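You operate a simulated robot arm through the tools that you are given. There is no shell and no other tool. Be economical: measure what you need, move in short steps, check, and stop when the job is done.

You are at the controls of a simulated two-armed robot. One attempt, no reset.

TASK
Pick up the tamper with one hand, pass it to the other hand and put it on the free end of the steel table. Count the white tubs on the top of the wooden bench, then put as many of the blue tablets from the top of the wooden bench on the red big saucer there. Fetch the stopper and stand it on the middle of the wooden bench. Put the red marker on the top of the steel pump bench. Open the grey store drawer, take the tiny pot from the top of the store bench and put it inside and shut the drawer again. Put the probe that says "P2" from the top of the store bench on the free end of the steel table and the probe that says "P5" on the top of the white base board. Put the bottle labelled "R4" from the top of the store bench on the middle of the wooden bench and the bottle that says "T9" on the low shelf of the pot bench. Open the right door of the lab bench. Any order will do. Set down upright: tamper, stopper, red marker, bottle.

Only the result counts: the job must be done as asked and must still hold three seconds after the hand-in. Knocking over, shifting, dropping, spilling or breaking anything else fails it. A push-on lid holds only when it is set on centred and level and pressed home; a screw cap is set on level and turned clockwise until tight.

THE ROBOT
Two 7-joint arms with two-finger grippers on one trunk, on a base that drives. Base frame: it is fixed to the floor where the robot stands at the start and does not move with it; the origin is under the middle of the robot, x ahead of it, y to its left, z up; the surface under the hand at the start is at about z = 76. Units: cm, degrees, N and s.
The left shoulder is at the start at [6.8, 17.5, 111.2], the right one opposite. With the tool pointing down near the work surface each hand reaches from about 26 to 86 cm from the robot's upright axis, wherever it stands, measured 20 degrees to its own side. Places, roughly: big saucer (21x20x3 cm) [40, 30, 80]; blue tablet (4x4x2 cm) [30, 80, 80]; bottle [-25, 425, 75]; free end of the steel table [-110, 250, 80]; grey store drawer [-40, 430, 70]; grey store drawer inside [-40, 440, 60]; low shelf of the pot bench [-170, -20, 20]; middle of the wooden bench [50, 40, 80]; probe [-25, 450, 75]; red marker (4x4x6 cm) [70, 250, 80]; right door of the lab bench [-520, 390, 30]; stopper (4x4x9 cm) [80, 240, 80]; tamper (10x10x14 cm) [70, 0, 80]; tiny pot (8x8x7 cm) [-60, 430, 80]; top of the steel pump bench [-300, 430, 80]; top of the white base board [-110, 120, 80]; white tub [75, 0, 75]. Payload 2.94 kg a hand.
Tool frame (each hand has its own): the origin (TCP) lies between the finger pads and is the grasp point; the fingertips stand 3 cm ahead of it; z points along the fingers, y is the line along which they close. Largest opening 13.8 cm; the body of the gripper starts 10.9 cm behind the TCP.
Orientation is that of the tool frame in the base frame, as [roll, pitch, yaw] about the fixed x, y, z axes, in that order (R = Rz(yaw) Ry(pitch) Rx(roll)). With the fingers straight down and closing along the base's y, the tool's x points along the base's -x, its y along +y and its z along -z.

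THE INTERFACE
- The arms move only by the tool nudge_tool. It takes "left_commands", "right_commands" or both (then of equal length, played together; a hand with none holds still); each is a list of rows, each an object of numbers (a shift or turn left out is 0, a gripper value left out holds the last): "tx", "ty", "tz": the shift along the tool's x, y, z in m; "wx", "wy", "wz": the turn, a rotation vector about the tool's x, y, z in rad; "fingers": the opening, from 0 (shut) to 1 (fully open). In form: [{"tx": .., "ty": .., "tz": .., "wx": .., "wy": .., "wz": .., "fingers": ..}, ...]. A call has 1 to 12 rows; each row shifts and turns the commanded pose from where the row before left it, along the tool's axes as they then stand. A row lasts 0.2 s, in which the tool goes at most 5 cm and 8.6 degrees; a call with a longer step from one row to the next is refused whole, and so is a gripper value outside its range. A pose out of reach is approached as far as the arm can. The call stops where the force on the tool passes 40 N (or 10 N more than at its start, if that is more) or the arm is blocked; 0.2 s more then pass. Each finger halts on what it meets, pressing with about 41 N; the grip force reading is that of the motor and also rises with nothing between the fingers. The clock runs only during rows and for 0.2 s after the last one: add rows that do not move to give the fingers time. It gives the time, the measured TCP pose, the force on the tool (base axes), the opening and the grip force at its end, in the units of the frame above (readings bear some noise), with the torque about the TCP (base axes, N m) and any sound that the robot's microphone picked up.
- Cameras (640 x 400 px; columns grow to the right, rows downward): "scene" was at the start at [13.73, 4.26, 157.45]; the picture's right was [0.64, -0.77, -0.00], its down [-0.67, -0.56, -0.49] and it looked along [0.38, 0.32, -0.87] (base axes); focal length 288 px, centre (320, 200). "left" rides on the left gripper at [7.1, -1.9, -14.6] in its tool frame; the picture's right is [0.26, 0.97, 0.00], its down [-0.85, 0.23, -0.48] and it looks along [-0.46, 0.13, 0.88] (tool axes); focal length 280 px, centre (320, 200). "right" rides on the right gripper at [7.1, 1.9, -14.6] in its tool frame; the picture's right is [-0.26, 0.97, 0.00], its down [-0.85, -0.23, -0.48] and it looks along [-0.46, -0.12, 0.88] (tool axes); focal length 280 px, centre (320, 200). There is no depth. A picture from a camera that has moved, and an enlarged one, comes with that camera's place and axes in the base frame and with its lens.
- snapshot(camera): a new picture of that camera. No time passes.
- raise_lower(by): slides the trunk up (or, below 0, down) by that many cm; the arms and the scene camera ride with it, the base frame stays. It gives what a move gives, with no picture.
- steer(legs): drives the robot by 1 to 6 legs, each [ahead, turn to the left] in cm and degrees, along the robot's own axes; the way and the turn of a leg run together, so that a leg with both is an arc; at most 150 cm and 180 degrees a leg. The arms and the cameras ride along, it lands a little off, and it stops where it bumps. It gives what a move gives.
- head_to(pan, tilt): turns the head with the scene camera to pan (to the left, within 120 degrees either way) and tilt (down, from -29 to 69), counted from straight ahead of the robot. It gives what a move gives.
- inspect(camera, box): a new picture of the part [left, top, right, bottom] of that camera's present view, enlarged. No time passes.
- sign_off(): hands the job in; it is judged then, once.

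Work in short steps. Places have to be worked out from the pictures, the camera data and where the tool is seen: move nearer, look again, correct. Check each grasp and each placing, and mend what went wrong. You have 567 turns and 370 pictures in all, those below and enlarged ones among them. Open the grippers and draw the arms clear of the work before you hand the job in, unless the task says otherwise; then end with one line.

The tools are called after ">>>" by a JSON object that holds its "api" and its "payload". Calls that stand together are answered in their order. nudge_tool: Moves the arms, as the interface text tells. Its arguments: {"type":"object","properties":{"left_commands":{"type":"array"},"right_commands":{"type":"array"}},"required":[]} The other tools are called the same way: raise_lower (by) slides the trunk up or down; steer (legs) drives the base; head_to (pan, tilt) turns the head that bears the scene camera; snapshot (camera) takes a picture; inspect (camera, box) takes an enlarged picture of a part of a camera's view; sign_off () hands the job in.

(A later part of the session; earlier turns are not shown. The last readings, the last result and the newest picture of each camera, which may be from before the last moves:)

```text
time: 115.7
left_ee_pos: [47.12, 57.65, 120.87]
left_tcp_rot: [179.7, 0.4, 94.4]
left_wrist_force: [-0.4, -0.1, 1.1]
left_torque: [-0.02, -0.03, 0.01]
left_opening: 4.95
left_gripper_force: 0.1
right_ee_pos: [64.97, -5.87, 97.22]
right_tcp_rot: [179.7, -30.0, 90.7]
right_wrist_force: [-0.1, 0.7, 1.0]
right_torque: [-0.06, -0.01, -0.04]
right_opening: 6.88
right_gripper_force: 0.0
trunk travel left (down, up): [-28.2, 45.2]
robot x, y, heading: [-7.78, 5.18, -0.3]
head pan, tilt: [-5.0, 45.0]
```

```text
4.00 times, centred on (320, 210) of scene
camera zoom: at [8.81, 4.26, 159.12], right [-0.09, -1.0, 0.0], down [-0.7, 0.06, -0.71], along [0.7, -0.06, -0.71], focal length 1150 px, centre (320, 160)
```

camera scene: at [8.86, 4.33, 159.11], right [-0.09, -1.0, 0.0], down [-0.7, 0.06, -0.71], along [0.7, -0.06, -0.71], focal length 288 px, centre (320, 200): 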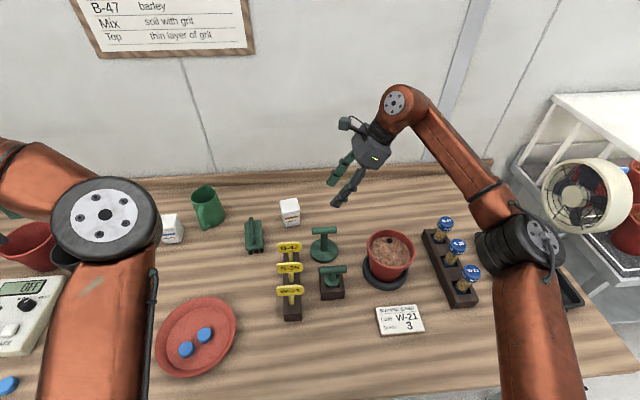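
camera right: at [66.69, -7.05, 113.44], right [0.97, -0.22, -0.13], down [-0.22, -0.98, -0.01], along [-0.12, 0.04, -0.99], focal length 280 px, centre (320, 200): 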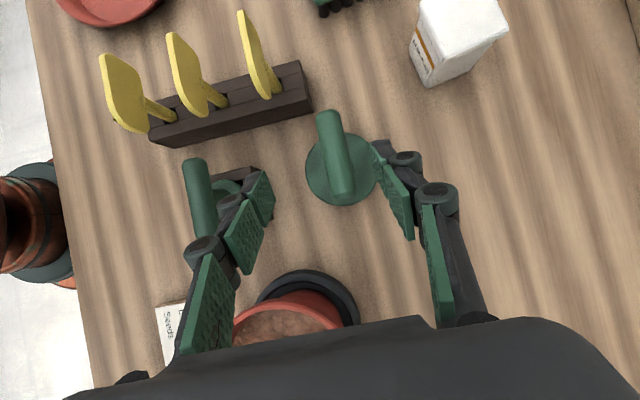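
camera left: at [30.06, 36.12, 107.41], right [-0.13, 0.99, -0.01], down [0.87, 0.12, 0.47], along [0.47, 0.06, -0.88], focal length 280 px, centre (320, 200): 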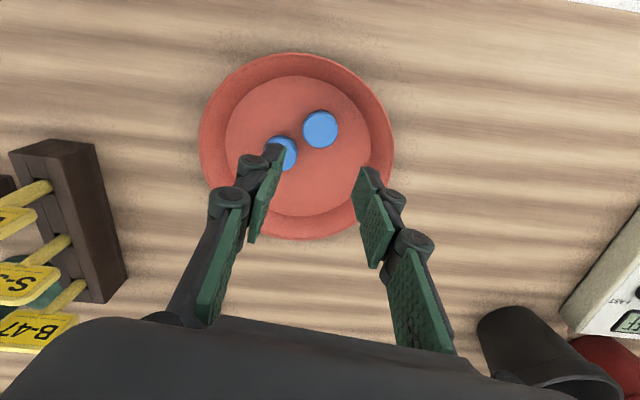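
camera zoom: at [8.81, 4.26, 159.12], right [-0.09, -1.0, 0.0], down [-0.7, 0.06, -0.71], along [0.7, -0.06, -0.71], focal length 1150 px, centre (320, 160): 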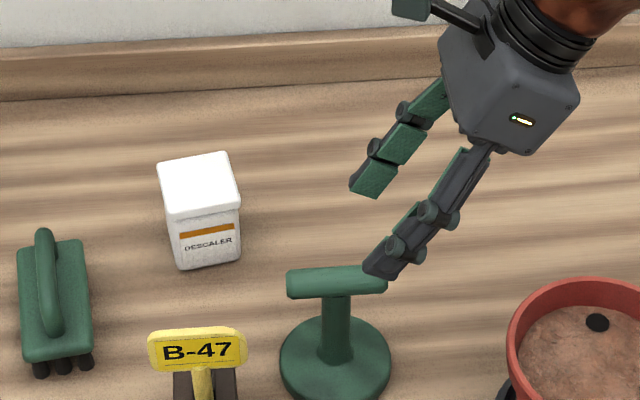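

Bar centre ≈(65.6,−2.2). I descend to grip height on the right half and close.

>>> {"api": "nudge_tool", "payload": {"right_commands": [{"tx": -0.0175, "ty": 0.003, "tz": 0.0315}, {"tx": -0.0175, "ty": 0.003, "tz": 0.0315}, {}]}}

>>> {"api": "snapshot", "payload": {"camera": "right"}}

>>> {"api": "inspect", "payload": {"camera": "scene", "box": [240, 180, 400, 280]}}

```text
time: 116.5
left_ee_pos: [47.27, 57.69, 120.71]
left_tcp_rot: [179.7, 0.4, 94.6]
left_wrist_force: [0.7, -0.1, -0.9]
left_torque: [-0.02, -0.02, 0.01]
left_opening: 4.93
left_gripper_force: 0.0
right_ee_pos: [65.38, -5.86, 90.05]
right_tcp_rot: [179.7, -30.0, 90.9]
right_wrist_force: [0.6, -0.5, 0.2]
right_torque: [0.01, -0.06, 0.03]
right_opening: 6.91
right_gripper_force: 0.0
trunk travel left (down, up): [-28.2, 45.2]
robot x, y, heading: [-8.01, 4.9, -0.3]
head pan, tilt: [-5.0, 45.0]
```

```text
317 pictures are left
camera right: at [67.26, -6.91, 106.27], right [0.97, -0.22, -0.13], down [-0.22, -0.98, -0.01], along [-0.12, 0.04, -0.99], focal length 280 px, centre (320, 200)
```

right: 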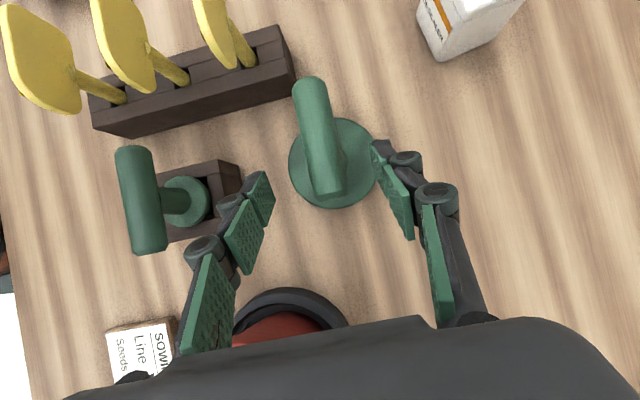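

```text
4.00 times, centred on (320, 230) of scene
camera zoom: at [8.85, 4.24, 159.11], right [-0.09, -1.0, 0.0], down [-0.7, 0.06, -0.71], along [0.7, -0.06, -0.71], focal length 1150 px, centre (320, 80)
```

zoom: 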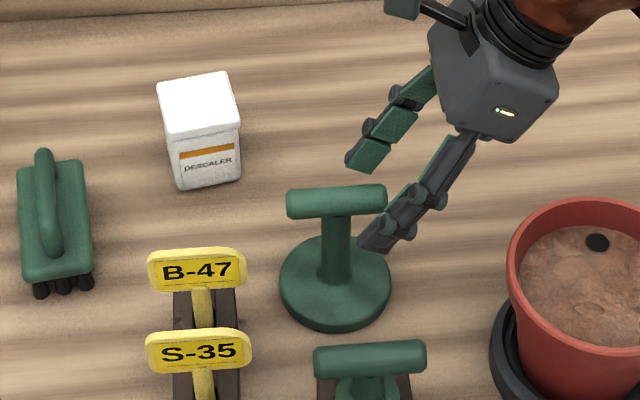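

I shift 0.6 cm further along the bar, then close.

>>> {"api": "nudge_tool", "payload": {"right_commands": [{"tx": 0.0037, "tz": 0.0056}, {"fingers": 0.0}, {}, {}, {}, {}, {}, {}]}}

>>> {"api": "snapshot", "payload": {"camera": "right"}}

>>> {"api": "inspect", "payload": {"camera": "scene", "box": [240, 180, 400, 280]}}

```text
time: 118.3
left_ee_pos: [47.23, 57.65, 120.77]
left_tcp_rot: [179.6, 0.4, 94.5]
left_wrist_force: [0.8, -0.5, -0.6]
left_torque: [-0.02, -0.02, -0.02]
left_opening: 4.96
left_gripper_force: 0.0
right_ee_pos: [65.54, -5.17, 89.66]
right_tcp_rot: [179.9, -30.0, 90.7]
right_wrist_force: [1.4, 0.7, 0.8]
right_torque: [0.16, -0.01, -0.07]
right_opening: 2.3
right_gripper_force: 41.6
trunk travel left (down, up): [-28.2, 45.2]
robot x, y, heading: [-7.96, 4.93, -0.4]
head pan, tilt: [-5.0, 45.0]
```

```text
315 pictures are left
camera right: at [67.36, -6.3, 105.87], right [0.97, -0.22, -0.13], down [-0.22, -0.98, -0.01], along [-0.12, 0.04, -0.99], focal length 280 px, centre (320, 200)
```

right: 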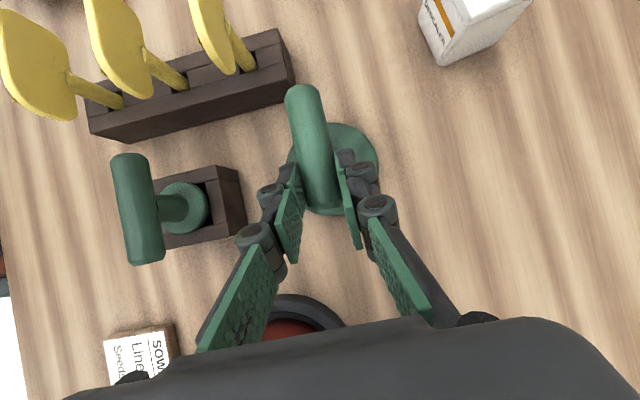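

```text
4.00 times, centred on (320, 230) of scene
camera zoom: at [8.89, 4.24, 159.1], right [-0.09, -1.0, 0.0], down [-0.7, 0.06, -0.71], along [0.7, -0.06, -0.71], focal length 1150 px, centre (320, 80)
```

zoom: 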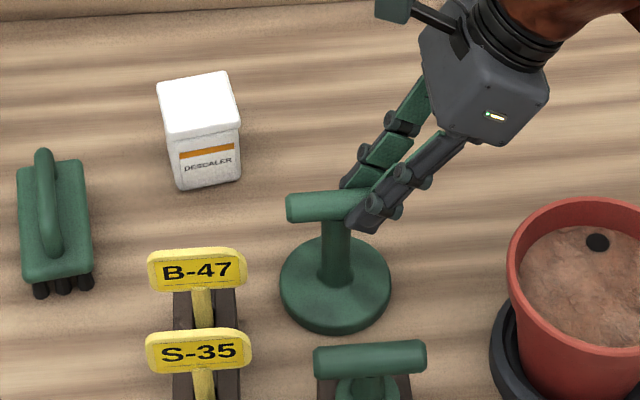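

Grip at 2.3 cm. I lift straight up.

>>> {"api": "nudge_tool", "payload": {"right_commands": [{"tx": 0.01, "tz": -0.0173}, {"tx": 0.02, "tz": -0.0346}, {"tx": 0.02, "tz": -0.0346}, {"tx": 0.02, "tz": -0.0346}, {"tx": 0.02, "tz": -0.0346}, {}]}}

>>> {"api": "snapshot", "payload": {"camera": "scene"}}

```text
time: 119.7
left_ee_pos: [47.27, 57.72, 120.57]
left_tcp_rot: [179.7, 0.4, 94.5]
left_wrist_force: [-0.2, 0.6, 0.5]
left_torque: [0.01, 0.06, -0.02]
left_opening: 4.95
left_gripper_force: 0.0
right_ee_pos: [65.73, -5.29, 107.52]
right_tcp_rot: [179.9, -30.0, 90.8]
right_wrist_force: [0.3, -0.4, -1.4]
right_torque: [-0.04, 0.04, 0.03]
right_opening: 2.3
right_gripper_force: 40.5
trunk travel left (down, up): [-28.2, 45.2]
robot x, y, heading: [-8.01, 5.24, -0.3]
head pan, tilt: [-5.0, 45.0]
```

```text
313 pictures are left
camera scene: at [8.98, 4.19, 159.08], right [-0.09, -1.0, 0.0], down [-0.7, 0.06, -0.71], along [0.7, -0.06, -0.71], focal length 288 px, centre (320, 200)
```

scene: 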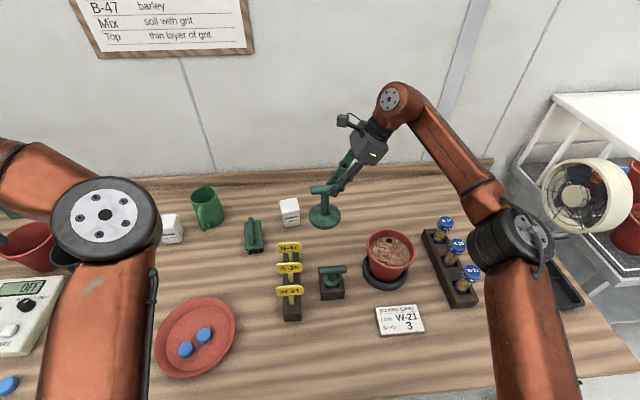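

The lift held level. I carry the tamper left/forward for the handover and orient the left hand (yaw ~90, leaning left).

>>> {"api": "nudge_tool", "payload": {"right_commands": [{"tx": 0.026, "ty": 0.013, "tz": 0.015}, {"tx": 0.026, "ty": 0.013, "tz": 0.015}, {"tx": 0.026, "ty": 0.013, "tz": 0.015}, {}, {}], "left_commands": [{"wz": 0.064}, {"wy": -0.131, "fingers": 0.55}, {"wy": -0.131}, {"wy": -0.131}, {"wy": -0.131}]}}

>>> {"api": "snapshot", "payload": {"camera": "scene"}}

```text
time: 120.9
left_ee_pos: [47.2, 57.99, 120.62]
left_tcp_rot: [179.7, 30.6, 90.7]
left_wrist_force: [-0.6, 0.2, 0.6]
left_torque: [-0.09, -0.02, 0.01]
left_opening: 7.6
left_gripper_force: 0.0
right_ee_pos: [69.49, 4.29, 107.64]
right_tcp_rot: [179.7, -29.9, 90.7]
right_wrist_force: [-0.8, 0.7, -1.1]
right_torque: [-0.12, -0.02, -0.02]
right_opening: 2.28
right_gripper_force: 41.5
trunk travel left (down, up): [-28.2, 45.2]
robot x, y, heading: [-8.43, 5.19, -0.2]
head pan, tilt: [-5.0, 45.0]
```

```text
312 pictures are left
camera scene: at [8.85, 4.62, 159.11], right [-0.09, -1.0, 0.0], down [-0.7, 0.06, -0.71], along [0.7, -0.07, -0.71], focal length 288 px, centre (320, 200)
```

scene: 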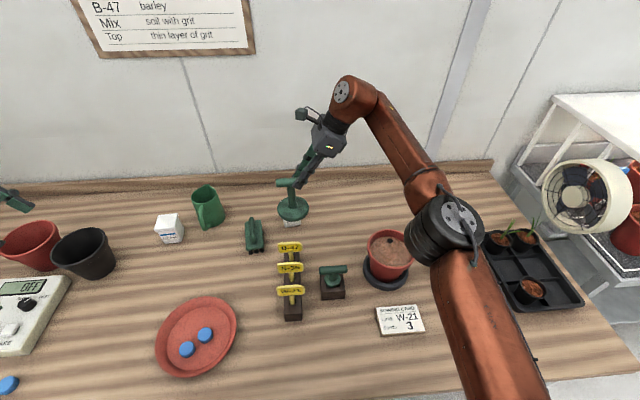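

The left elbow has swung out nicely. I bring the left hand to a pre-handover point.

>>> {"api": "nudge_tool", "payload": {"left_commands": [{"tx": -0.0346, "ty": 0.0223, "tz": 0.023}, {"tx": -0.0346, "ty": 0.0223, "tz": 0.023}, {"tx": -0.0346, "ty": 0.0223, "tz": 0.023}, {"tx": -0.0346, "ty": 0.0223, "tz": 0.023}, {"tx": -0.0346, "ty": 0.0223, "tz": 0.023}, {"tx": -0.0346, "ty": 0.0223, "tz": 0.023}, {"tx": -0.0346, "ty": 0.0223, "tz": 0.023}, {"tx": -0.0346, "ty": 0.0223, "tz": 0.023}, {"tx": -0.0346, "ty": 0.0223, "tz": 0.023}, {"tx": -0.0346, "ty": 0.0223, "tz": 0.023}, {}]}}

>>> {"api": "snapshot", "payload": {"camera": "scene"}}

>>> {"api": "snapshot", "payload": {"camera": "left"}}

```text
time: 123.3
left_ee_pos: [70.89, 16.15, 118.43]
left_tcp_rot: [-179.9, 30.5, 91.0]
left_wrist_force: [-0.6, 0.1, 0.5]
left_torque: [0.04, -0.02, 0.0]
left_opening: 7.59
left_gripper_force: 0.0
left hand out of reach, approached as far as the arm can: row 10
right_ee_pos: [70.21, 3.91, 107.28]
right_tcp_rot: [-180.0, -30.0, 90.5]
right_wrist_force: [-0.3, 0.8, -1.6]
right_torque: [-0.07, -0.06, -0.06]
right_opening: 2.29
right_gripper_force: 41.1
trunk travel left (down, up): [-28.2, 45.2]
robot x, y, heading: [-8.05, 5.19, -0.3]
head pan, tilt: [-5.0, 45.0]
```

```text
311 pictures are left
camera scene: at [10.51, 4.19, 159.09], right [-0.09, -1.0, 0.0], down [-0.71, 0.06, -0.7], along [0.7, -0.06, -0.71], focal length 288 px, centre (320, 200)
```

scene: 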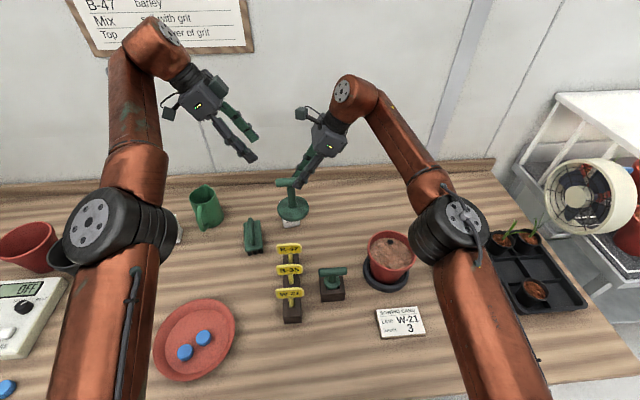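

```text
310 pictures are left
camera left: at [68.76, 29.8, 127.45], right [0.96, 0.24, -0.13], down [0.24, -0.49, 0.84], along [0.14, -0.84, -0.53], focal length 280 px, centre (320, 200)
```

left: 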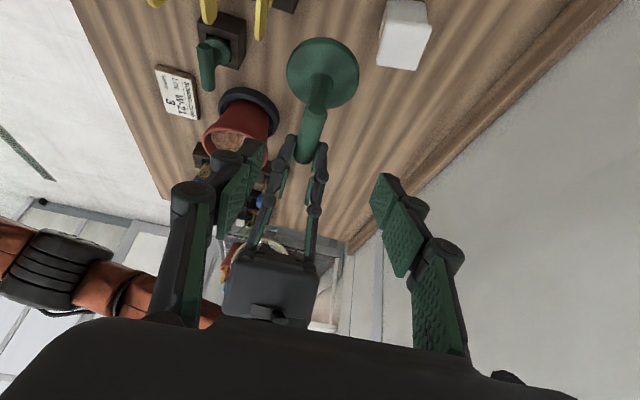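

The bar's free half lies exactly on the left hand's approach line. I approach 10 cm and check.

>>> {"api": "nudge_tool", "payload": {"left_commands": [{"ty": -0.007, "tx": 0.003, "tz": 0.02}, {"tz": 0.04}, {"tz": 0.04}, {}]}}

>>> {"api": "snapshot", "payload": {"camera": "left"}}

>>> {"api": "inspect", "payload": {"camera": "scene", "box": [200, 100, 400, 225]}}

```text
time: 123.9
left_ee_pos: [69.0, 11.43, 115.96]
left_tcp_rot: [177.3, 28.6, 84.1]
left_wrist_force: [-0.7, -1.6, -0.1]
left_torque: [0.17, -0.09, -0.01]
left_opening: 7.59
left_gripper_force: 0.0
right_ee_pos: [72.73, 0.08, 108.26]
right_tcp_rot: [-178.3, -31.3, 81.9]
right_wrist_force: [0.5, -1.8, -2.3]
right_torque: [0.07, 0.04, 0.02]
right_opening: 2.33
right_gripper_force: 41.2
trunk travel left (down, up): [-28.2, 45.2]
robot x, y, heading: [-8.22, 4.83, -0.4]
head pan, tilt: [-5.0, 45.0]
stopped in row 2 (left hand): the arm was blocked; the commanded pose is now the measured one
```

```text
309 pictures are left
camera left: at [67.7, 24.75, 125.27], right [0.98, 0.15, -0.08], down [0.15, -0.53, 0.83], along [0.08, -0.83, -0.55], focal length 280 px, centre (320, 200)
```

left: 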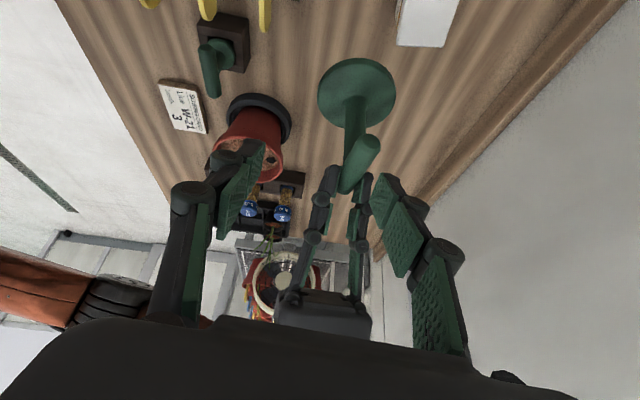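

```text
3.20 times, centred on (300, 162) of scene
camera zoom: at [15.41, 4.07, 159.0], right [-0.09, -1.0, 0.0], down [-0.73, 0.07, -0.68], along [0.67, -0.06, -0.74], focal length 920 px, centre (384, 320)
```

zoom: 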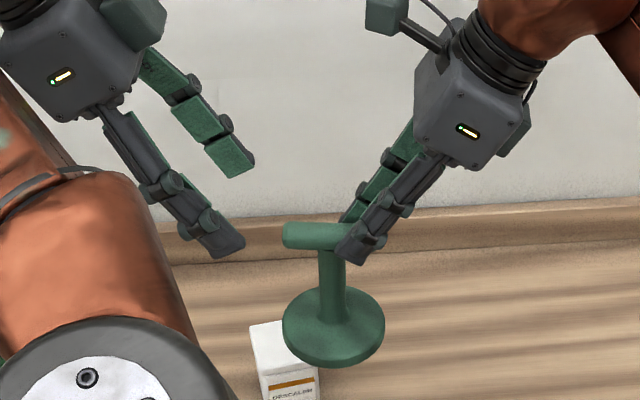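

Blocked, and the poses swayed. I check whether the robot has settled.

>>> {"api": "nudge_tool", "payload": {"left_commands": [{}, {}]}}

>>> {"api": "snapshot", "payload": {"camera": "scene"}}

```text
time: 124.2
left_ee_pos: [66.68, 5.07, 119.42]
left_tcp_rot: [171.8, 21.6, 71.0]
left_wrist_force: [0.4, -4.1, 5.1]
left_torque: [0.69, 0.0, 0.01]
left_opening: 7.61
left_gripper_force: 0.1
right_ee_pos: [76.12, -8.18, 109.67]
right_tcp_rot: [-177.2, -34.2, 69.4]
right_wrist_force: [1.9, -3.2, -2.2]
right_torque: [0.29, 0.14, 0.11]
right_opening: 2.29
right_gripper_force: 41.2
trunk travel left (down, up): [-28.2, 45.2]
robot x, y, heading: [-7.98, 4.36, -0.2]
head pan, tilt: [-5.0, 45.0]
stopped in row 1 (left hand): the arm was blocked; the commanded pose is now the measured one
```

```text
307 pictures are left
camera scene: at [19.3, 3.41, 158.85], right [-0.09, -1.0, 0.0], down [-0.75, 0.07, -0.66], along [0.66, -0.06, -0.75], focal length 288 px, centre (320, 200)
```

scene: 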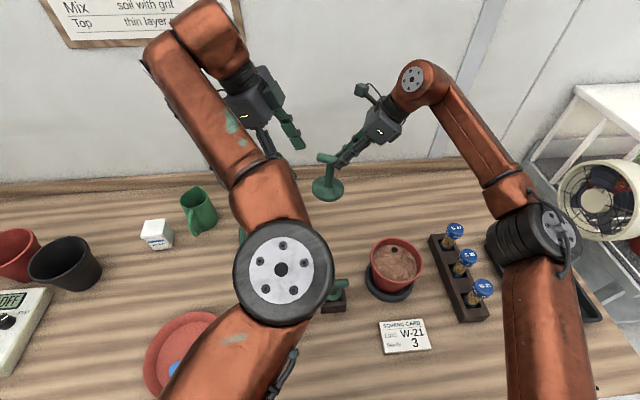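

The body seems to be pitching forward with both arms stretched out. I draw both arms back at once.

>>> {"api": "nudge_tool", "payload": {"left_commands": [{"ty": -0.03, "tz": -0.02}, {"ty": -0.04, "tz": -0.02}, {"ty": -0.04}, {"ty": -0.04}, {}], "right_commands": [{"ty": -0.02}, {"ty": -0.03}, {"ty": -0.03}, {"ty": -0.03}, {}]}}

>>> {"api": "snapshot", "payload": {"camera": "scene"}}

```text
time: 124.6
left_ee_pos: [60.53, 2.28, 121.28]
left_tcp_rot: [173.5, 16.1, 63.3]
left_wrist_force: [0.8, -0.3, -2.4]
left_torque: [-0.04, 0.11, -0.02]
left_opening: 7.59
left_gripper_force: 0.0
right_ee_pos: [77.11, -12.58, 111.81]
right_tcp_rot: [-175.7, -37.9, 59.6]
right_wrist_force: [-1.2, 0.8, -1.8]
right_torque: [-0.02, -0.01, 0.01]
right_opening: 2.29
right_gripper_force: 40.6
trunk travel left (down, up): [-28.2, 45.2]
robot x, y, heading: [-8.15, 5.0, -0.7]
head pan, tilt: [-5.0, 45.0]
stopped in row 1 (left hand): the arm was blocked; the commanded pose is now the measured one
```

```text
306 pictures are left
camera scene: at [23.35, 3.73, 158.53], right [-0.1, -1.0, 0.01], down [-0.77, 0.07, -0.64], along [0.64, -0.07, -0.77], focal length 288 px, centre (320, 200)
```

scene: 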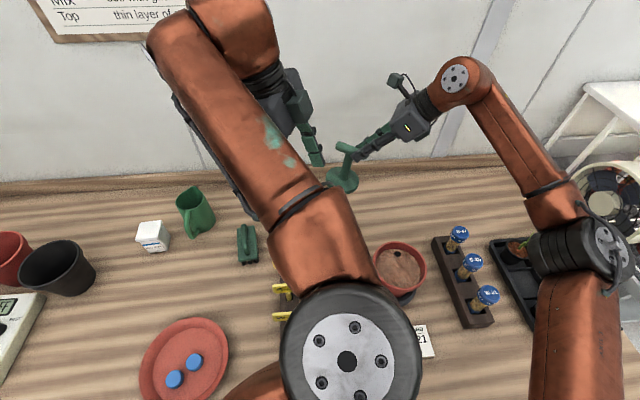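

The body pitches slowly forward; I drive the base forward a little under the load to catch it.

>>> {"api": "steer", "payload": {"legs": [[7, 0]]}}

>>> {"api": "snapshot", "payload": {"camera": "scene"}}

```text
time: 125.3
left_ee_pos: [48.98, 5.14, 126.08]
left_tcp_rot: [168.5, 8.9, 57.2]
left_wrist_force: [15.7, -19.5, -37.0]
left_torque: [0.93, 1.88, -0.53]
left_opening: 7.5
left_gripper_force: 0.1
right_ee_pos: [69.17, -20.65, 121.93]
right_tcp_rot: [-173.1, -48.2, 43.1]
right_wrist_force: [-4.3, 3.6, 2.2]
right_torque: [-0.45, -0.1, -0.37]
right_opening: 2.32
right_gripper_force: 41.4
trunk travel left (down, up): [-28.2, 45.2]
robot x, y, heading: [-7.1, 4.32, -1.0]
head pan, tilt: [-5.0, 45.0]
stopped in leg 1: the robot was blocked; the commanded pose is now the measured one
```

```text
305 pictures are left
camera scene: at [21.25, 3.78, 158.59], right [-0.1, -0.99, 0.01], down [-0.75, 0.07, -0.65], along [0.65, -0.07, -0.76], focal length 288 px, centre (320, 200)
```

scene: 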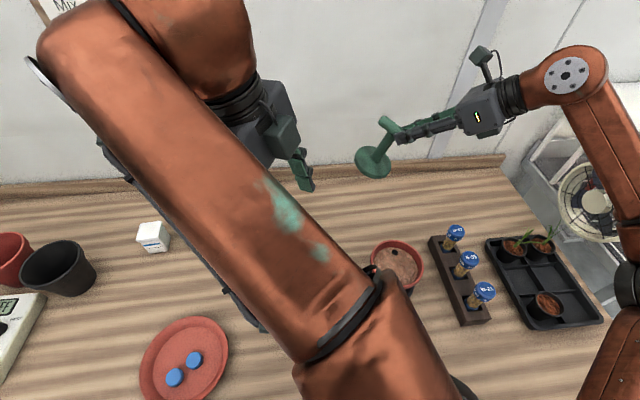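

It is coming back. I let a little time pass.

>>> {"api": "head_to", "payload": {"pan": 0, "tilt": 42}}

>>> {"api": "snapshot", "payload": {"camera": "scene"}}

```text
time: 126.0
left_ee_pos: [45.65, 2.6, 127.77]
left_tcp_rot: [165.8, 5.7, 58.3]
left_wrist_force: [3.0, -0.3, -3.2]
left_torque: [-0.06, 0.27, -0.05]
left_opening: 7.57
left_gripper_force: 0.0
right_ee_pos: [65.76, -17.16, 120.15]
right_tcp_rot: [-179.5, -44.9, 54.2]
right_wrist_force: [2.9, 0.7, -6.4]
right_torque: [0.16, 0.07, 0.18]
right_opening: 2.29
right_gripper_force: 40.7
trunk travel left (down, up): [-28.2, 45.2]
robot x, y, heading: [-7.36, 4.91, -0.7]
head pan, tilt: [0.0, 42.0]
```

```text
304 pictures are left
camera scene: at [11.51, 4.48, 159.35], right [-0.01, -1.0, 0.0], down [-0.68, 0.01, -0.74], along [0.74, -0.01, -0.68], focal length 288 px, centre (320, 200)
```

scene: 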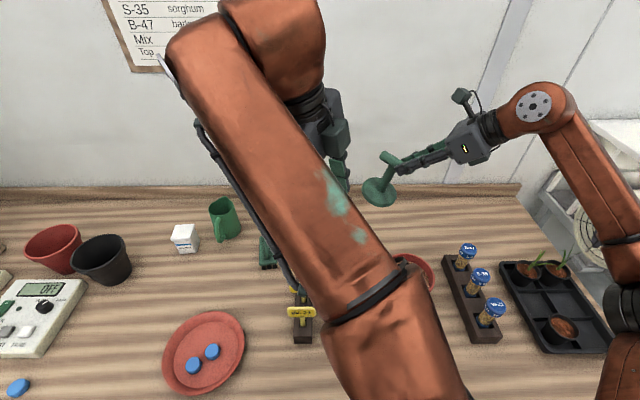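

Recovered upright. Lesson: never stretch both arms forward together. I move the left hand back to the left side.

>>> {"api": "nudge_tool", "payload": {"left_commands": [{"tx": 0.033, "ty": -0.0265}, {"tx": 0.033, "ty": -0.0265}, {"tx": 0.033, "ty": -0.0265}, {"tx": 0.033, "ty": -0.0265}, {"tx": 0.033, "ty": -0.0265}, {"tx": 0.033, "ty": -0.0265}, {"tx": 0.033, "ty": -0.0265}, {"tx": 0.033, "ty": -0.0265}, {"tx": 0.033, "ty": -0.0265}, {}]}}

>>> {"api": "snapshot", "payload": {"camera": "scene"}}

```text
time: 126.5
left_ee_pos: [46.0, 14.2, 122.17]
left_tcp_rot: [171.5, 12.9, 63.6]
left_wrist_force: [-3.4, 2.9, -2.7]
left_torque: [-0.49, -0.42, 0.12]
left_opening: 7.59
left_gripper_force: 0.0
right_ee_pos: [67.63, -21.54, 123.44]
right_tcp_rot: [-171.5, -48.4, 39.1]
right_wrist_force: [1.1, 0.0, -5.3]
right_torque: [0.16, 0.05, 0.12]
right_opening: 2.29
right_gripper_force: 41.0
trunk travel left (down, up): [-28.2, 45.2]
robot x, y, heading: [-7.17, 5.21, -0.8]
head pan, tilt: [0.0, 42.0]
stopped in row 2 (right hand): the arm was blocked; the commanded pose is now the measured one
```

```text
303 pictures are left
camera scene: at [25.61, 4.24, 158.77], right [-0.01, -1.0, 0.0], down [-0.74, 0.01, -0.67], along [0.67, -0.01, -0.74], focal length 288 px, centre (320, 200)
```

scene: 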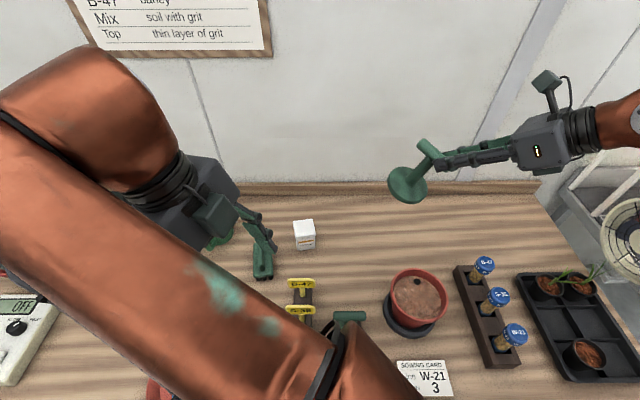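

It rocked again; I let it settle without moving arms.

>>> {"api": "head_to", "payload": {"pan": 0, "tilt": 45}}

>>> {"api": "head_to", "payload": {"pan": 5, "tilt": 42}}

>>> {"api": "snapshot", "payload": {"camera": "scene"}}

```text
time: 127.2
left_ee_pos: [37.57, 13.36, 124.76]
left_tcp_rot: [165.8, 11.8, 63.1]
left_wrist_force: [1.9, -0.1, -0.7]
left_torque: [-0.01, 0.18, -0.04]
left_opening: 7.6
left_gripper_force: 0.1
right_ee_pos: [58.3, -21.14, 126.23]
right_tcp_rot: [179.3, -49.7, 47.9]
right_wrist_force: [1.2, -3.3, -1.3]
right_torque: [0.01, 0.13, 0.13]
right_opening: 2.31
right_gripper_force: 40.8
trunk travel left (down, up): [-28.2, 45.2]
robot x, y, heading: [-7.13, 4.8, -0.8]
head pan, tilt: [0.0, 45.0]
```

```text
time: 127.8
left_ee_pos: [42.33, 11.81, 125.42]
left_tcp_rot: [166.2, 10.0, 60.8]
left_wrist_force: [-0.2, 2.0, -0.9]
left_torque: [-0.31, -0.04, -0.04]
left_opening: 7.57
left_gripper_force: 0.1
right_ee_pos: [63.28, -18.64, 123.13]
right_tcp_rot: [-179.4, -47.1, 50.5]
right_wrist_force: [-1.3, 1.0, -1.8]
right_torque: [-0.08, -0.1, -0.18]
right_opening: 2.29
right_gripper_force: 41.0
trunk travel left (down, up): [-28.2, 45.2]
robot x, y, heading: [-6.83, 4.59, -0.4]
head pan, tilt: [5.0, 42.0]
```

```text
302 pictures are left
camera scene: at [17.22, 5.38, 159.31], right [0.07, -1.0, 0.0], down [-0.7, -0.05, -0.71], along [0.71, 0.06, -0.7], focal length 288 px, centre (320, 200)
```

scene: 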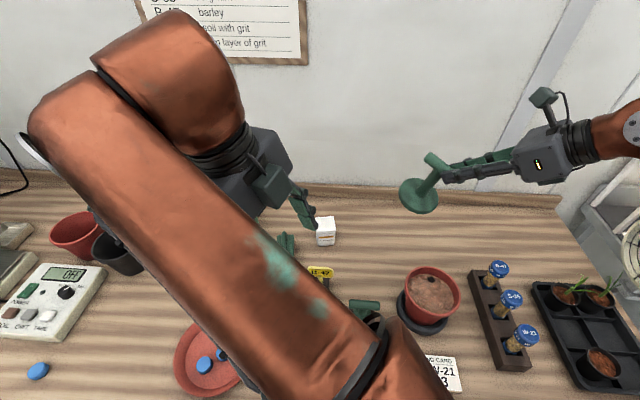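

>>> {"api": "head_to", "payload": {"pan": 30, "tilt": 42}}

>>> {"api": "head_to", "payload": {"pan": -10, "tilt": 42}}

>>> {"api": "head_to", "payload": {"pan": 30, "tilt": 42}}

>>> {"api": "head_to", "payload": {"pan": 0, "tilt": 42}}

>>> {"api": "snapshot", "payload": {"camera": "scene"}}

```text
time: 128.7
left_ee_pos: [39.45, 10.13, 127.25]
left_tcp_rot: [164.0, 7.4, 58.7]
left_wrist_force: [1.6, -0.3, 0.1]
left_torque: [0.03, 0.14, -0.01]
left_opening: 7.61
left_gripper_force: 0.1
right_ee_pos: [62.01, -18.9, 123.28]
right_tcp_rot: [-179.8, -47.6, 50.8]
right_wrist_force: [2.4, 0.0, -3.5]
right_torque: [0.01, 0.07, 0.11]
right_opening: 2.3
right_gripper_force: 41.1
trunk travel left (down, up): [-28.2, 45.2]
robot x, y, heading: [-7.42, 5.16, -1.0]
head pan, tilt: [30.0, 42.0]
```

```text
time: 129.8
left_ee_pos: [37.75, 10.26, 127.86]
left_tcp_rot: [163.1, 7.1, 58.7]
left_wrist_force: [-0.4, 0.3, 0.0]
left_torque: [-0.01, -0.1, 0.01]
left_opening: 7.61
left_gripper_force: 0.0
right_ee_pos: [60.36, -18.86, 124.36]
right_tcp_rot: [179.1, -48.2, 51.5]
right_wrist_force: [-0.6, -0.1, -1.7]
right_torque: [-0.08, 0.02, -0.02]
right_opening: 2.3
right_gripper_force: 41.2
trunk travel left (down, up): [-28.2, 45.2]
robot x, y, heading: [-7.3, 5.09, -0.5]
head pan, tilt: [-10.0, 42.0]
```

```text
time: 130.8
left_ee_pos: [38.01, 10.35, 127.86]
left_tcp_rot: [163.0, 6.8, 58.5]
left_wrist_force: [-0.3, -0.2, 0.3]
left_torque: [-0.03, -0.01, -0.01]
left_opening: 7.57
left_gripper_force: 0.1
right_ee_pos: [60.65, -18.9, 124.35]
right_tcp_rot: [179.3, -48.0, 51.3]
right_wrist_force: [1.3, 0.1, -2.5]
right_torque: [-0.09, 0.07, -0.01]
right_opening: 2.28
right_gripper_force: 40.9
trunk travel left (down, up): [-28.2, 45.2]
robot x, y, heading: [-7.29, 5.21, -0.6]
head pan, tilt: [30.0, 42.0]
```

```text
time: 131.8
left_ee_pos: [38.2, 10.34, 127.87]
left_tcp_rot: [163.1, 6.8, 58.5]
left_wrist_force: [0.0, 0.4, 0.2]
left_torque: [-0.03, -0.02, -0.03]
left_opening: 7.59
left_gripper_force: 0.0
right_ee_pos: [60.69, -18.98, 124.23]
right_tcp_rot: [179.3, -47.9, 51.3]
right_wrist_force: [0.4, 1.2, -1.8]
right_torque: [-0.09, 0.09, -0.02]
right_opening: 2.31
right_gripper_force: 41.0
trunk travel left (down, up): [-28.2, 45.2]
robot x, y, heading: [-7.32, 4.92, -0.9]
head pan, tilt: [0.0, 42.0]
```

```text
301 pictures are left
camera scene: at [10.0, 4.7, 159.53], right [-0.01, -1.0, 0.0], down [-0.67, 0.01, -0.74], along [0.74, -0.01, -0.67], focal length 288 px, centre (320, 200)
```

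scene: 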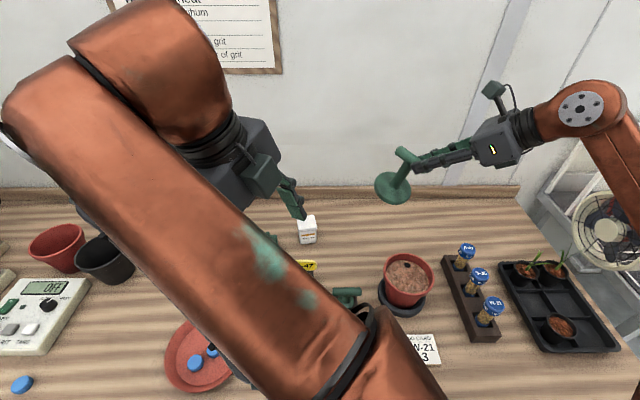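

Settled. I now move more slowly: left hand back to the left side.

>>> {"api": "nudge_tool", "payload": {"left_commands": [{"tx": 0.01, "ty": -0.01}, {"tx": 0.02, "ty": -0.02}, {"tx": 0.021, "ty": -0.021}, {"tx": 0.021, "ty": -0.021}, {"tx": 0.021, "ty": -0.021}, {"tx": 0.021, "ty": -0.021}, {"tx": 0.021, "ty": -0.021}, {"tx": 0.021, "ty": -0.021}, {"tx": 0.021, "ty": -0.021}, {"tx": 0.021, "ty": -0.021}, {"tx": 0.02, "ty": -0.02}, {"tx": 0.01, "ty": -0.01}]}}

>>> {"api": "snapshot", "payload": {"camera": "scene"}}

```text
time: 134.4
left_ee_pos: [32.26, 39.95, 118.53]
left_tcp_rot: [163.0, 6.7, 58.7]
left_wrist_force: [-0.4, -0.1, 0.7]
left_torque: [0.0, -0.03, -0.04]
left_opening: 7.6
left_gripper_force: 0.1
left hand out of reach, approached as far as the arm can: row 1, 2
right_ee_pos: [60.77, -18.93, 124.2]
right_tcp_rot: [179.3, -48.1, 51.3]
right_wrist_force: [0.4, 0.3, -0.8]
right_torque: [-0.1, 0.08, -0.03]
right_opening: 2.31
right_gripper_force: 40.9
trunk travel left (down, up): [-28.2, 45.2]
robot x, y, heading: [-7.64, 5.43, -0.7]
head pan, tilt: [0.0, 42.0]
```

```text
300 pictures are left
camera scene: at [9.99, 4.75, 159.53], right [-0.01, -1.0, 0.0], down [-0.67, 0.01, -0.74], along [0.74, -0.01, -0.67], focal length 288 px, centre (320, 200)
```

scene: 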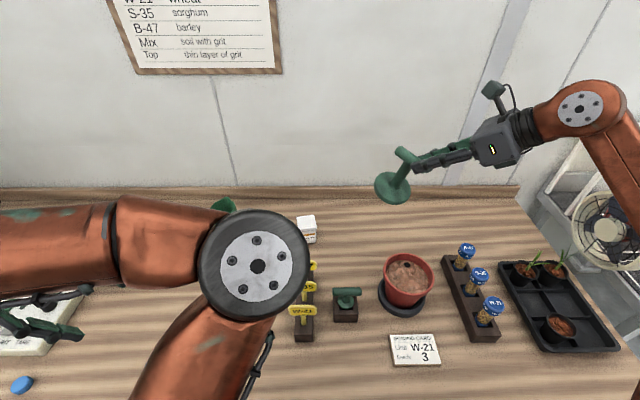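

Stable. I now restore the left hand's lean/yaw and the right hand's yaw, slowly.

>>> {"api": "nudge_tool", "payload": {"left_commands": [{"wx": 0.1}, {"wx": 0.1}, {"wx": 0.097}, {"wy": 0.117}, {"wz": -0.11}, {"wz": -0.11}, {"wz": -0.11}, {"wz": -0.11}, {"wz": -0.106}, {"wy": -0.13}, {"wy": -0.13}, {"wy": -0.13}], "right_commands": [{"wx": 0.05, "wz": -0.045}, {"wx": 0.05, "wz": -0.045}, {"wx": 0.05, "wz": -0.045}, {"wx": 0.05, "wz": -0.045}, {"wx": 0.05, "wz": -0.045}, {"wx": 0.05, "wz": -0.045}, {"wx": 0.05, "wz": -0.045}, {"wx": 0.05, "wz": -0.045}, {"wx": 0.05, "wz": -0.045}, {"wx": 0.05, "wz": -0.045}, {"wy": -0.1}, {"wy": -0.1}]}}

>>> {"api": "nudge_tool", "payload": {"left_commands": [{"wy": -0.13}, {}], "right_commands": [{"wy": -0.11}, {}]}}

>>> {"api": "snapshot", "payload": {"camera": "scene"}}

```text
time: 137.0
left_ee_pos: [32.28, 40.03, 118.71]
left_tcp_rot: [-179.9, 22.6, 89.9]
left_wrist_force: [-0.8, 0.0, -0.3]
left_torque: [-0.03, -0.02, -0.02]
left_opening: 7.58
left_gripper_force: 0.1
right_ee_pos: [60.71, -18.74, 124.33]
right_tcp_rot: [179.5, -36.1, 89.7]
right_wrist_force: [-0.8, 0.3, -2.1]
right_torque: [-0.1, 0.01, 0.0]
right_opening: 2.29
right_gripper_force: 41.1
trunk travel left (down, up): [-28.2, 45.2]
robot x, y, heading: [-7.07, 4.9, -0.5]
head pan, tilt: [0.0, 42.0]
```

```text
time: 137.6
left_ee_pos: [32.59, 39.6, 118.72]
left_tcp_rot: [-179.8, 29.7, 89.9]
left_wrist_force: [0.1, -1.5, 0.5]
left_torque: [0.1, 0.01, -0.04]
left_opening: 7.61
left_gripper_force: 0.1
right_ee_pos: [60.94, -19.26, 124.08]
right_tcp_rot: [179.7, -30.0, 89.5]
right_wrist_force: [-0.2, -1.2, -1.7]
right_torque: [0.05, 0.03, 0.01]
right_opening: 2.34
right_gripper_force: 40.7
trunk travel left (down, up): [-28.2, 45.2]
robot x, y, heading: [-7.12, 4.7, -1.0]
head pan, tilt: [0.0, 42.0]
```

```text
299 pictures are left
camera scene: at [10.14, 4.37, 159.5], right [-0.01, -1.0, 0.0], down [-0.67, 0.01, -0.74], along [0.74, -0.01, -0.67], focal length 288 px, centre (320, 200)
```

scene: 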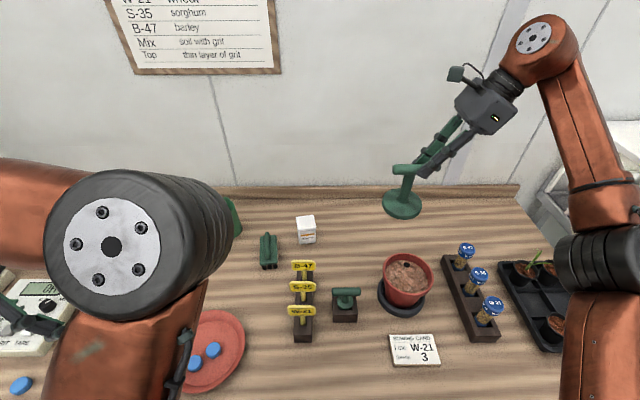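

Both oriented well. I bring the tamper slowly to the central handover place.

>>> {"api": "nudge_tool", "payload": {"right_commands": [{"tx": 0.0073, "ty": -0.003, "tz": 0.01}, {"tx": 0.0146, "ty": -0.0056, "tz": 0.02}, {"tx": 0.0146, "ty": -0.0056, "tz": 0.02}, {"tx": 0.0146, "ty": -0.0056, "tz": 0.02}, {"tx": 0.0146, "ty": -0.0056, "tz": 0.02}, {"tx": 0.0146, "ty": -0.0056, "tz": 0.02}, {"tx": 0.0146, "ty": -0.0056, "tz": 0.02}, {"tx": 0.0146, "ty": -0.0056, "tz": 0.02}, {"tx": 0.0146, "ty": -0.0056, "tz": 0.02}, {"tx": 0.0073, "ty": -0.003, "tz": 0.01}, {}, {}]}}

>>> {"api": "snapshot", "payload": {"camera": "scene"}}

```text
time: 140.2
left_ee_pos: [32.37, 39.92, 118.67]
left_tcp_rot: [-179.9, 29.9, 89.9]
left_wrist_force: [-0.6, -0.3, -0.5]
left_torque: [-0.01, 0.01, -0.01]
left_opening: 7.6
left_gripper_force: 0.0
right_ee_pos: [56.06, 1.5, 115.25]
right_tcp_rot: [179.5, -29.9, 89.6]
right_wrist_force: [0.0, -0.3, -1.1]
right_torque: [-0.1, -0.01, 0.04]
right_opening: 2.33
right_gripper_force: 41.4
trunk travel left (down, up): [-28.2, 45.2]
robot x, y, heading: [-7.16, 5.09, -0.7]
head pan, tilt: [0.0, 42.0]
```

```text
298 pictures are left
camera scene: at [10.0, 4.78, 159.53], right [-0.01, -1.0, 0.0], down [-0.67, 0.01, -0.74], along [0.74, -0.01, -0.67], focal length 288 px, centre (320, 200)
```

scene: 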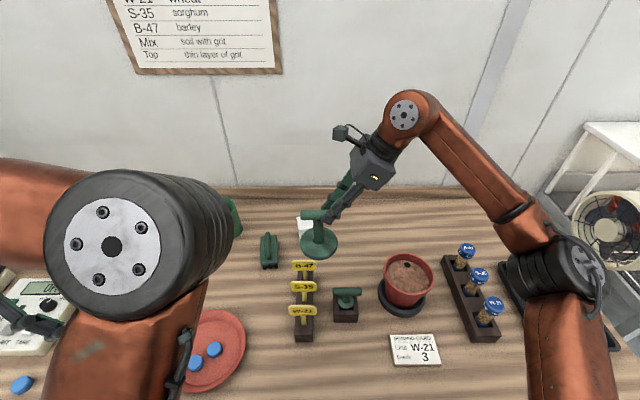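

Now the left hand to its pre-handover point.

>>> {"api": "nudge_tool", "payload": {"left_commands": [{"tx": -0.011, "ty": 0.01, "tz": 0.003}, {"tx": -0.022, "ty": 0.02, "tz": 0.006}, {"tx": -0.024, "ty": 0.022, "tz": 0.0065}, {"tx": -0.024, "ty": 0.022, "tz": 0.0065}, {"tx": -0.024, "ty": 0.022, "tz": 0.0065}, {"tx": -0.024, "ty": 0.022, "tz": 0.0065}, {"tx": -0.024, "ty": 0.022, "tz": 0.0065}, {"tx": -0.024, "ty": 0.022, "tz": 0.0065}, {"tx": -0.024, "ty": 0.022, "tz": 0.0065}, {"tx": -0.024, "ty": 0.022, "tz": 0.0065}, {"tx": -0.024, "ty": 0.021, "tz": 0.0065}, {"tx": -0.012, "ty": 0.01, "tz": 0.003}]}}

>>> {"api": "snapshot", "payload": {"camera": "scene"}}

>>> {"api": "snapshot", "payload": {"camera": "left"}}

```text
time: 142.8
left_ee_pos: [56.01, 13.67, 125.31]
left_tcp_rot: [-180.0, 29.9, 90.0]
left_wrist_force: [0.4, -0.6, -0.2]
left_torque: [0.0, 0.0, 0.02]
left_opening: 7.57
left_gripper_force: 0.0
right_ee_pos: [55.93, 1.49, 115.17]
right_tcp_rot: [179.6, -30.1, 89.6]
right_wrist_force: [0.0, -0.3, -0.5]
right_torque: [-0.03, 0.01, -0.02]
right_opening: 2.31
right_gripper_force: 41.1
trunk travel left (down, up): [-28.2, 45.2]
robot x, y, heading: [-7.5, 4.76, -0.6]
head pan, tilt: [0.0, 42.0]
```

```text
297 pictures are left
camera scene: at [10.01, 4.74, 159.53], right [-0.01, -1.0, 0.0], down [-0.67, 0.01, -0.74], along [0.74, -0.01, -0.67], focal length 288 px, centre (320, 200)
```

scene: 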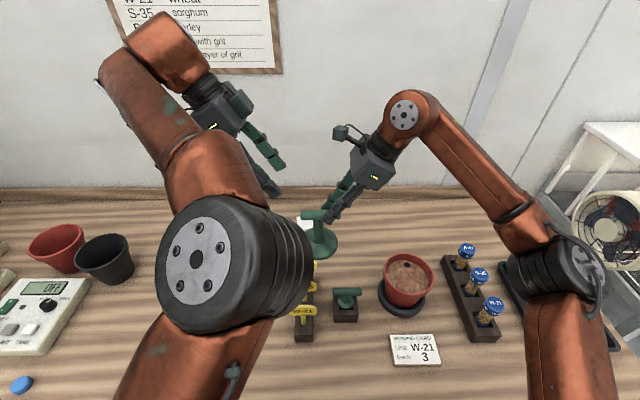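

```text
296 pictures are left
camera left: at [54.14, 27.14, 134.33], right [0.97, 0.22, -0.13], down [0.23, -0.5, 0.84], along [0.12, -0.84, -0.53], focal length 280 px, centre (320, 200)
```

left: 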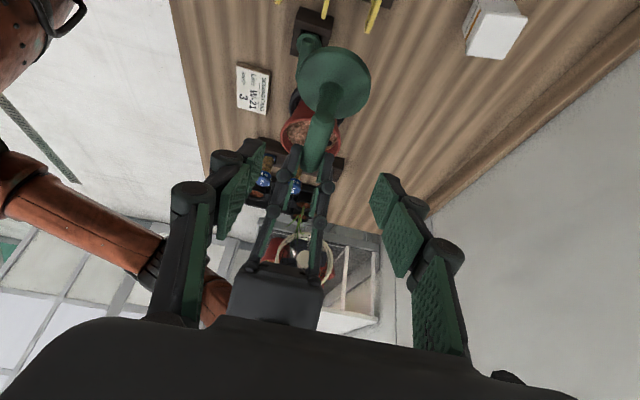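

Aligned. I approach slowly along the fingers.

>>> {"api": "nudge_tool", "payload": {"left_commands": [{"tz": 0.01}, {"tz": 0.02}, {"tz": 0.02}, {"tz": 0.02}, {"tz": 0.02}, {"tz": 0.015}, {"tz": 0.01}, {}]}}

>>> {"api": "snapshot", "payload": {"camera": "left"}}

>>> {"api": "inspect", "payload": {"camera": "scene", "box": [220, 120, 420, 245]}}

```text
time: 144.6
left_ee_pos: [55.96, 7.92, 115.56]
left_tcp_rot: [-179.9, 29.8, 89.9]
left_wrist_force: [0.6, 0.3, 0.5]
left_torque: [0.02, 0.0, 0.01]
left_opening: 7.59
left_gripper_force: 0.2
right_ee_pos: [55.96, 1.6, 115.22]
right_tcp_rot: [179.5, -30.0, 89.6]
right_wrist_force: [-0.4, -0.6, -1.9]
right_torque: [-0.07, 0.02, 0.0]
right_opening: 2.32
right_gripper_force: 40.6
trunk travel left (down, up): [-28.2, 45.2]
robot x, y, heading: [-6.95, 5.03, -0.6]
head pan, tilt: [0.0, 42.0]
```

```text
295 pictures are left
camera left: at [54.09, 21.42, 124.65], right [0.97, 0.22, -0.13], down [0.23, -0.5, 0.84], along [0.12, -0.84, -0.53], focal length 280 px, centre (320, 200)
```

left: 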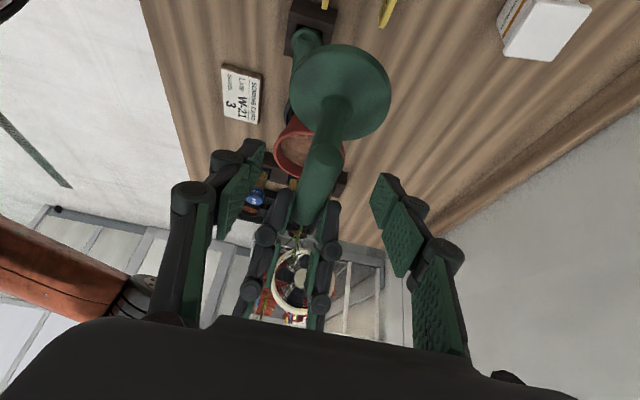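

```text
3.20 times, centred on (320, 182) of scene
camera zoom: at [9.98, 4.74, 159.53], right [-0.01, -1.0, 0.0], down [-0.67, 0.01, -0.74], along [0.74, -0.01, -0.67], focal length 920 px, centre (320, 256)
```

zoom: 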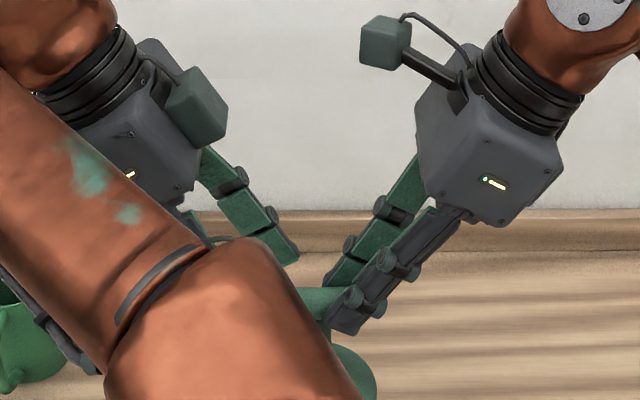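

Geometry fits; 0.5 cm deeper and close the left gripper.

>>> {"api": "nudge_tool", "payload": {"left_commands": [{"tz": 0.005}, {"fingers": 0.0}, {}, {}, {}, {}, {}, {}, {}]}}

>>> {"api": "snapshot", "payload": {"camera": "left"}}

>>> {"api": "snapshot", "payload": {"camera": "right"}}

```text
time: 146.6
left_ee_pos: [56.14, 7.81, 115.27]
left_tcp_rot: [-179.8, 29.9, 89.9]
left_wrist_force: [-0.3, -1.0, -0.3]
left_torque: [-0.01, -0.01, -0.1]
left_opening: 2.31
left_gripper_force: 41.0
right_ee_pos: [56.04, 1.5, 115.19]
right_tcp_rot: [179.4, -30.0, 89.6]
right_wrist_force: [1.1, 0.8, -0.4]
right_torque: [-0.02, 0.04, 0.06]
right_opening: 2.31
right_gripper_force: 40.6
trunk travel left (down, up): [-28.2, 45.2]
robot x, y, heading: [-7.4, 5.08, -0.8]
head pan, tilt: [0.0, 42.0]
```

```text
293 pictures are left
camera left: at [54.13, 21.12, 124.23], right [0.97, 0.22, -0.13], down [0.23, -0.5, 0.84], along [0.12, -0.84, -0.53], focal length 280 px, centre (320, 200)
```

left: 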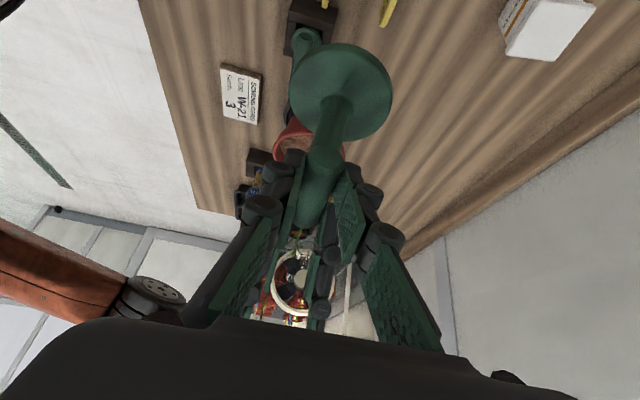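

```text
292 pictures are left
camera right: at [57.74, 0.36, 131.42], right [0.96, -0.24, -0.12], down [-0.24, -0.97, -0.01], along [-0.12, 0.04, -0.99], focal length 280 px, centre (320, 200)
```

right: 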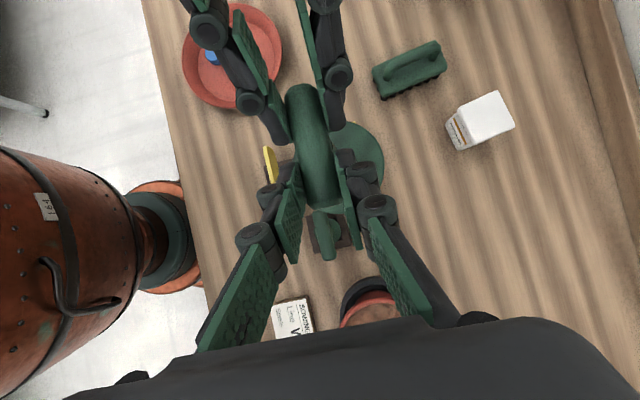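

Both hands hold the bar. I open the right hand and withdraw it along its fingers.

>>> {"api": "nudge_tool", "payload": {"right_commands": [{"fingers": 0.5}, {}, {}, {}, {"tz": -0.02}, {"tz": -0.03}, {"tz": -0.03}, {"tz": -0.03}, {}]}}

>>> {"api": "snapshot", "payload": {"camera": "right"}}

>>> {"api": "snapshot", "payload": {"camera": "scene"}}

```text
time: 148.6
left_ee_pos: [56.1, 7.66, 115.1]
left_tcp_rot: [-179.9, 30.0, 89.9]
left_wrist_force: [0.6, 0.2, 0.8]
left_torque: [0.05, 0.03, -0.02]
left_opening: 2.29
left_gripper_force: 40.9
right_ee_pos: [55.93, -3.91, 124.62]
right_tcp_rot: [179.6, -30.0, 89.7]
right_wrist_force: [-0.5, 0.8, -0.7]
right_torque: [0.0, 0.0, -0.03]
right_opening: 6.9
right_gripper_force: 0.0
trunk travel left (down, up): [-28.2, 45.2]
robot x, y, heading: [-7.15, 4.87, -0.6]
head pan, tilt: [0.0, 42.0]
```

```text
291 pictures are left
camera right: at [57.7, -5.07, 140.87], right [0.96, -0.24, -0.12], down [-0.24, -0.97, -0.01], along [-0.12, 0.04, -0.99], focal length 280 px, centre (320, 200)
```

right: 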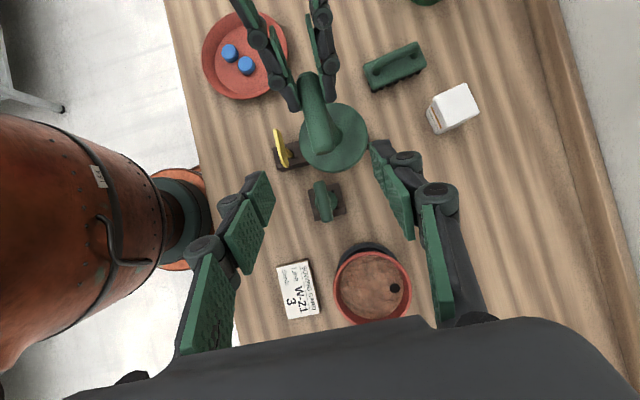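

```text
290 pictures are left
camera scene: at [10.07, 4.74, 159.51], right [-0.01, -1.0, 0.0], down [-0.67, 0.01, -0.74], along [0.74, -0.01, -0.67], focal length 288 px, centre (320, 200)
```

scene: 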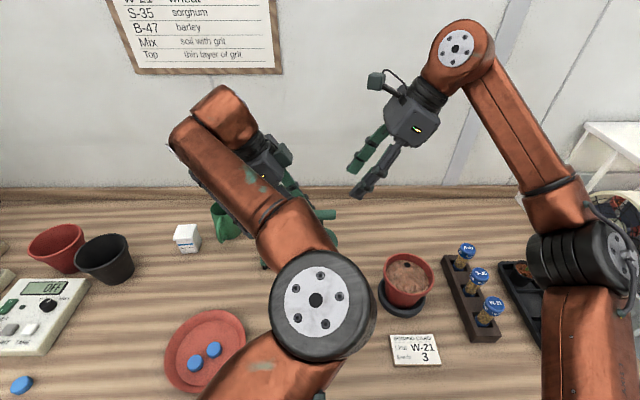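

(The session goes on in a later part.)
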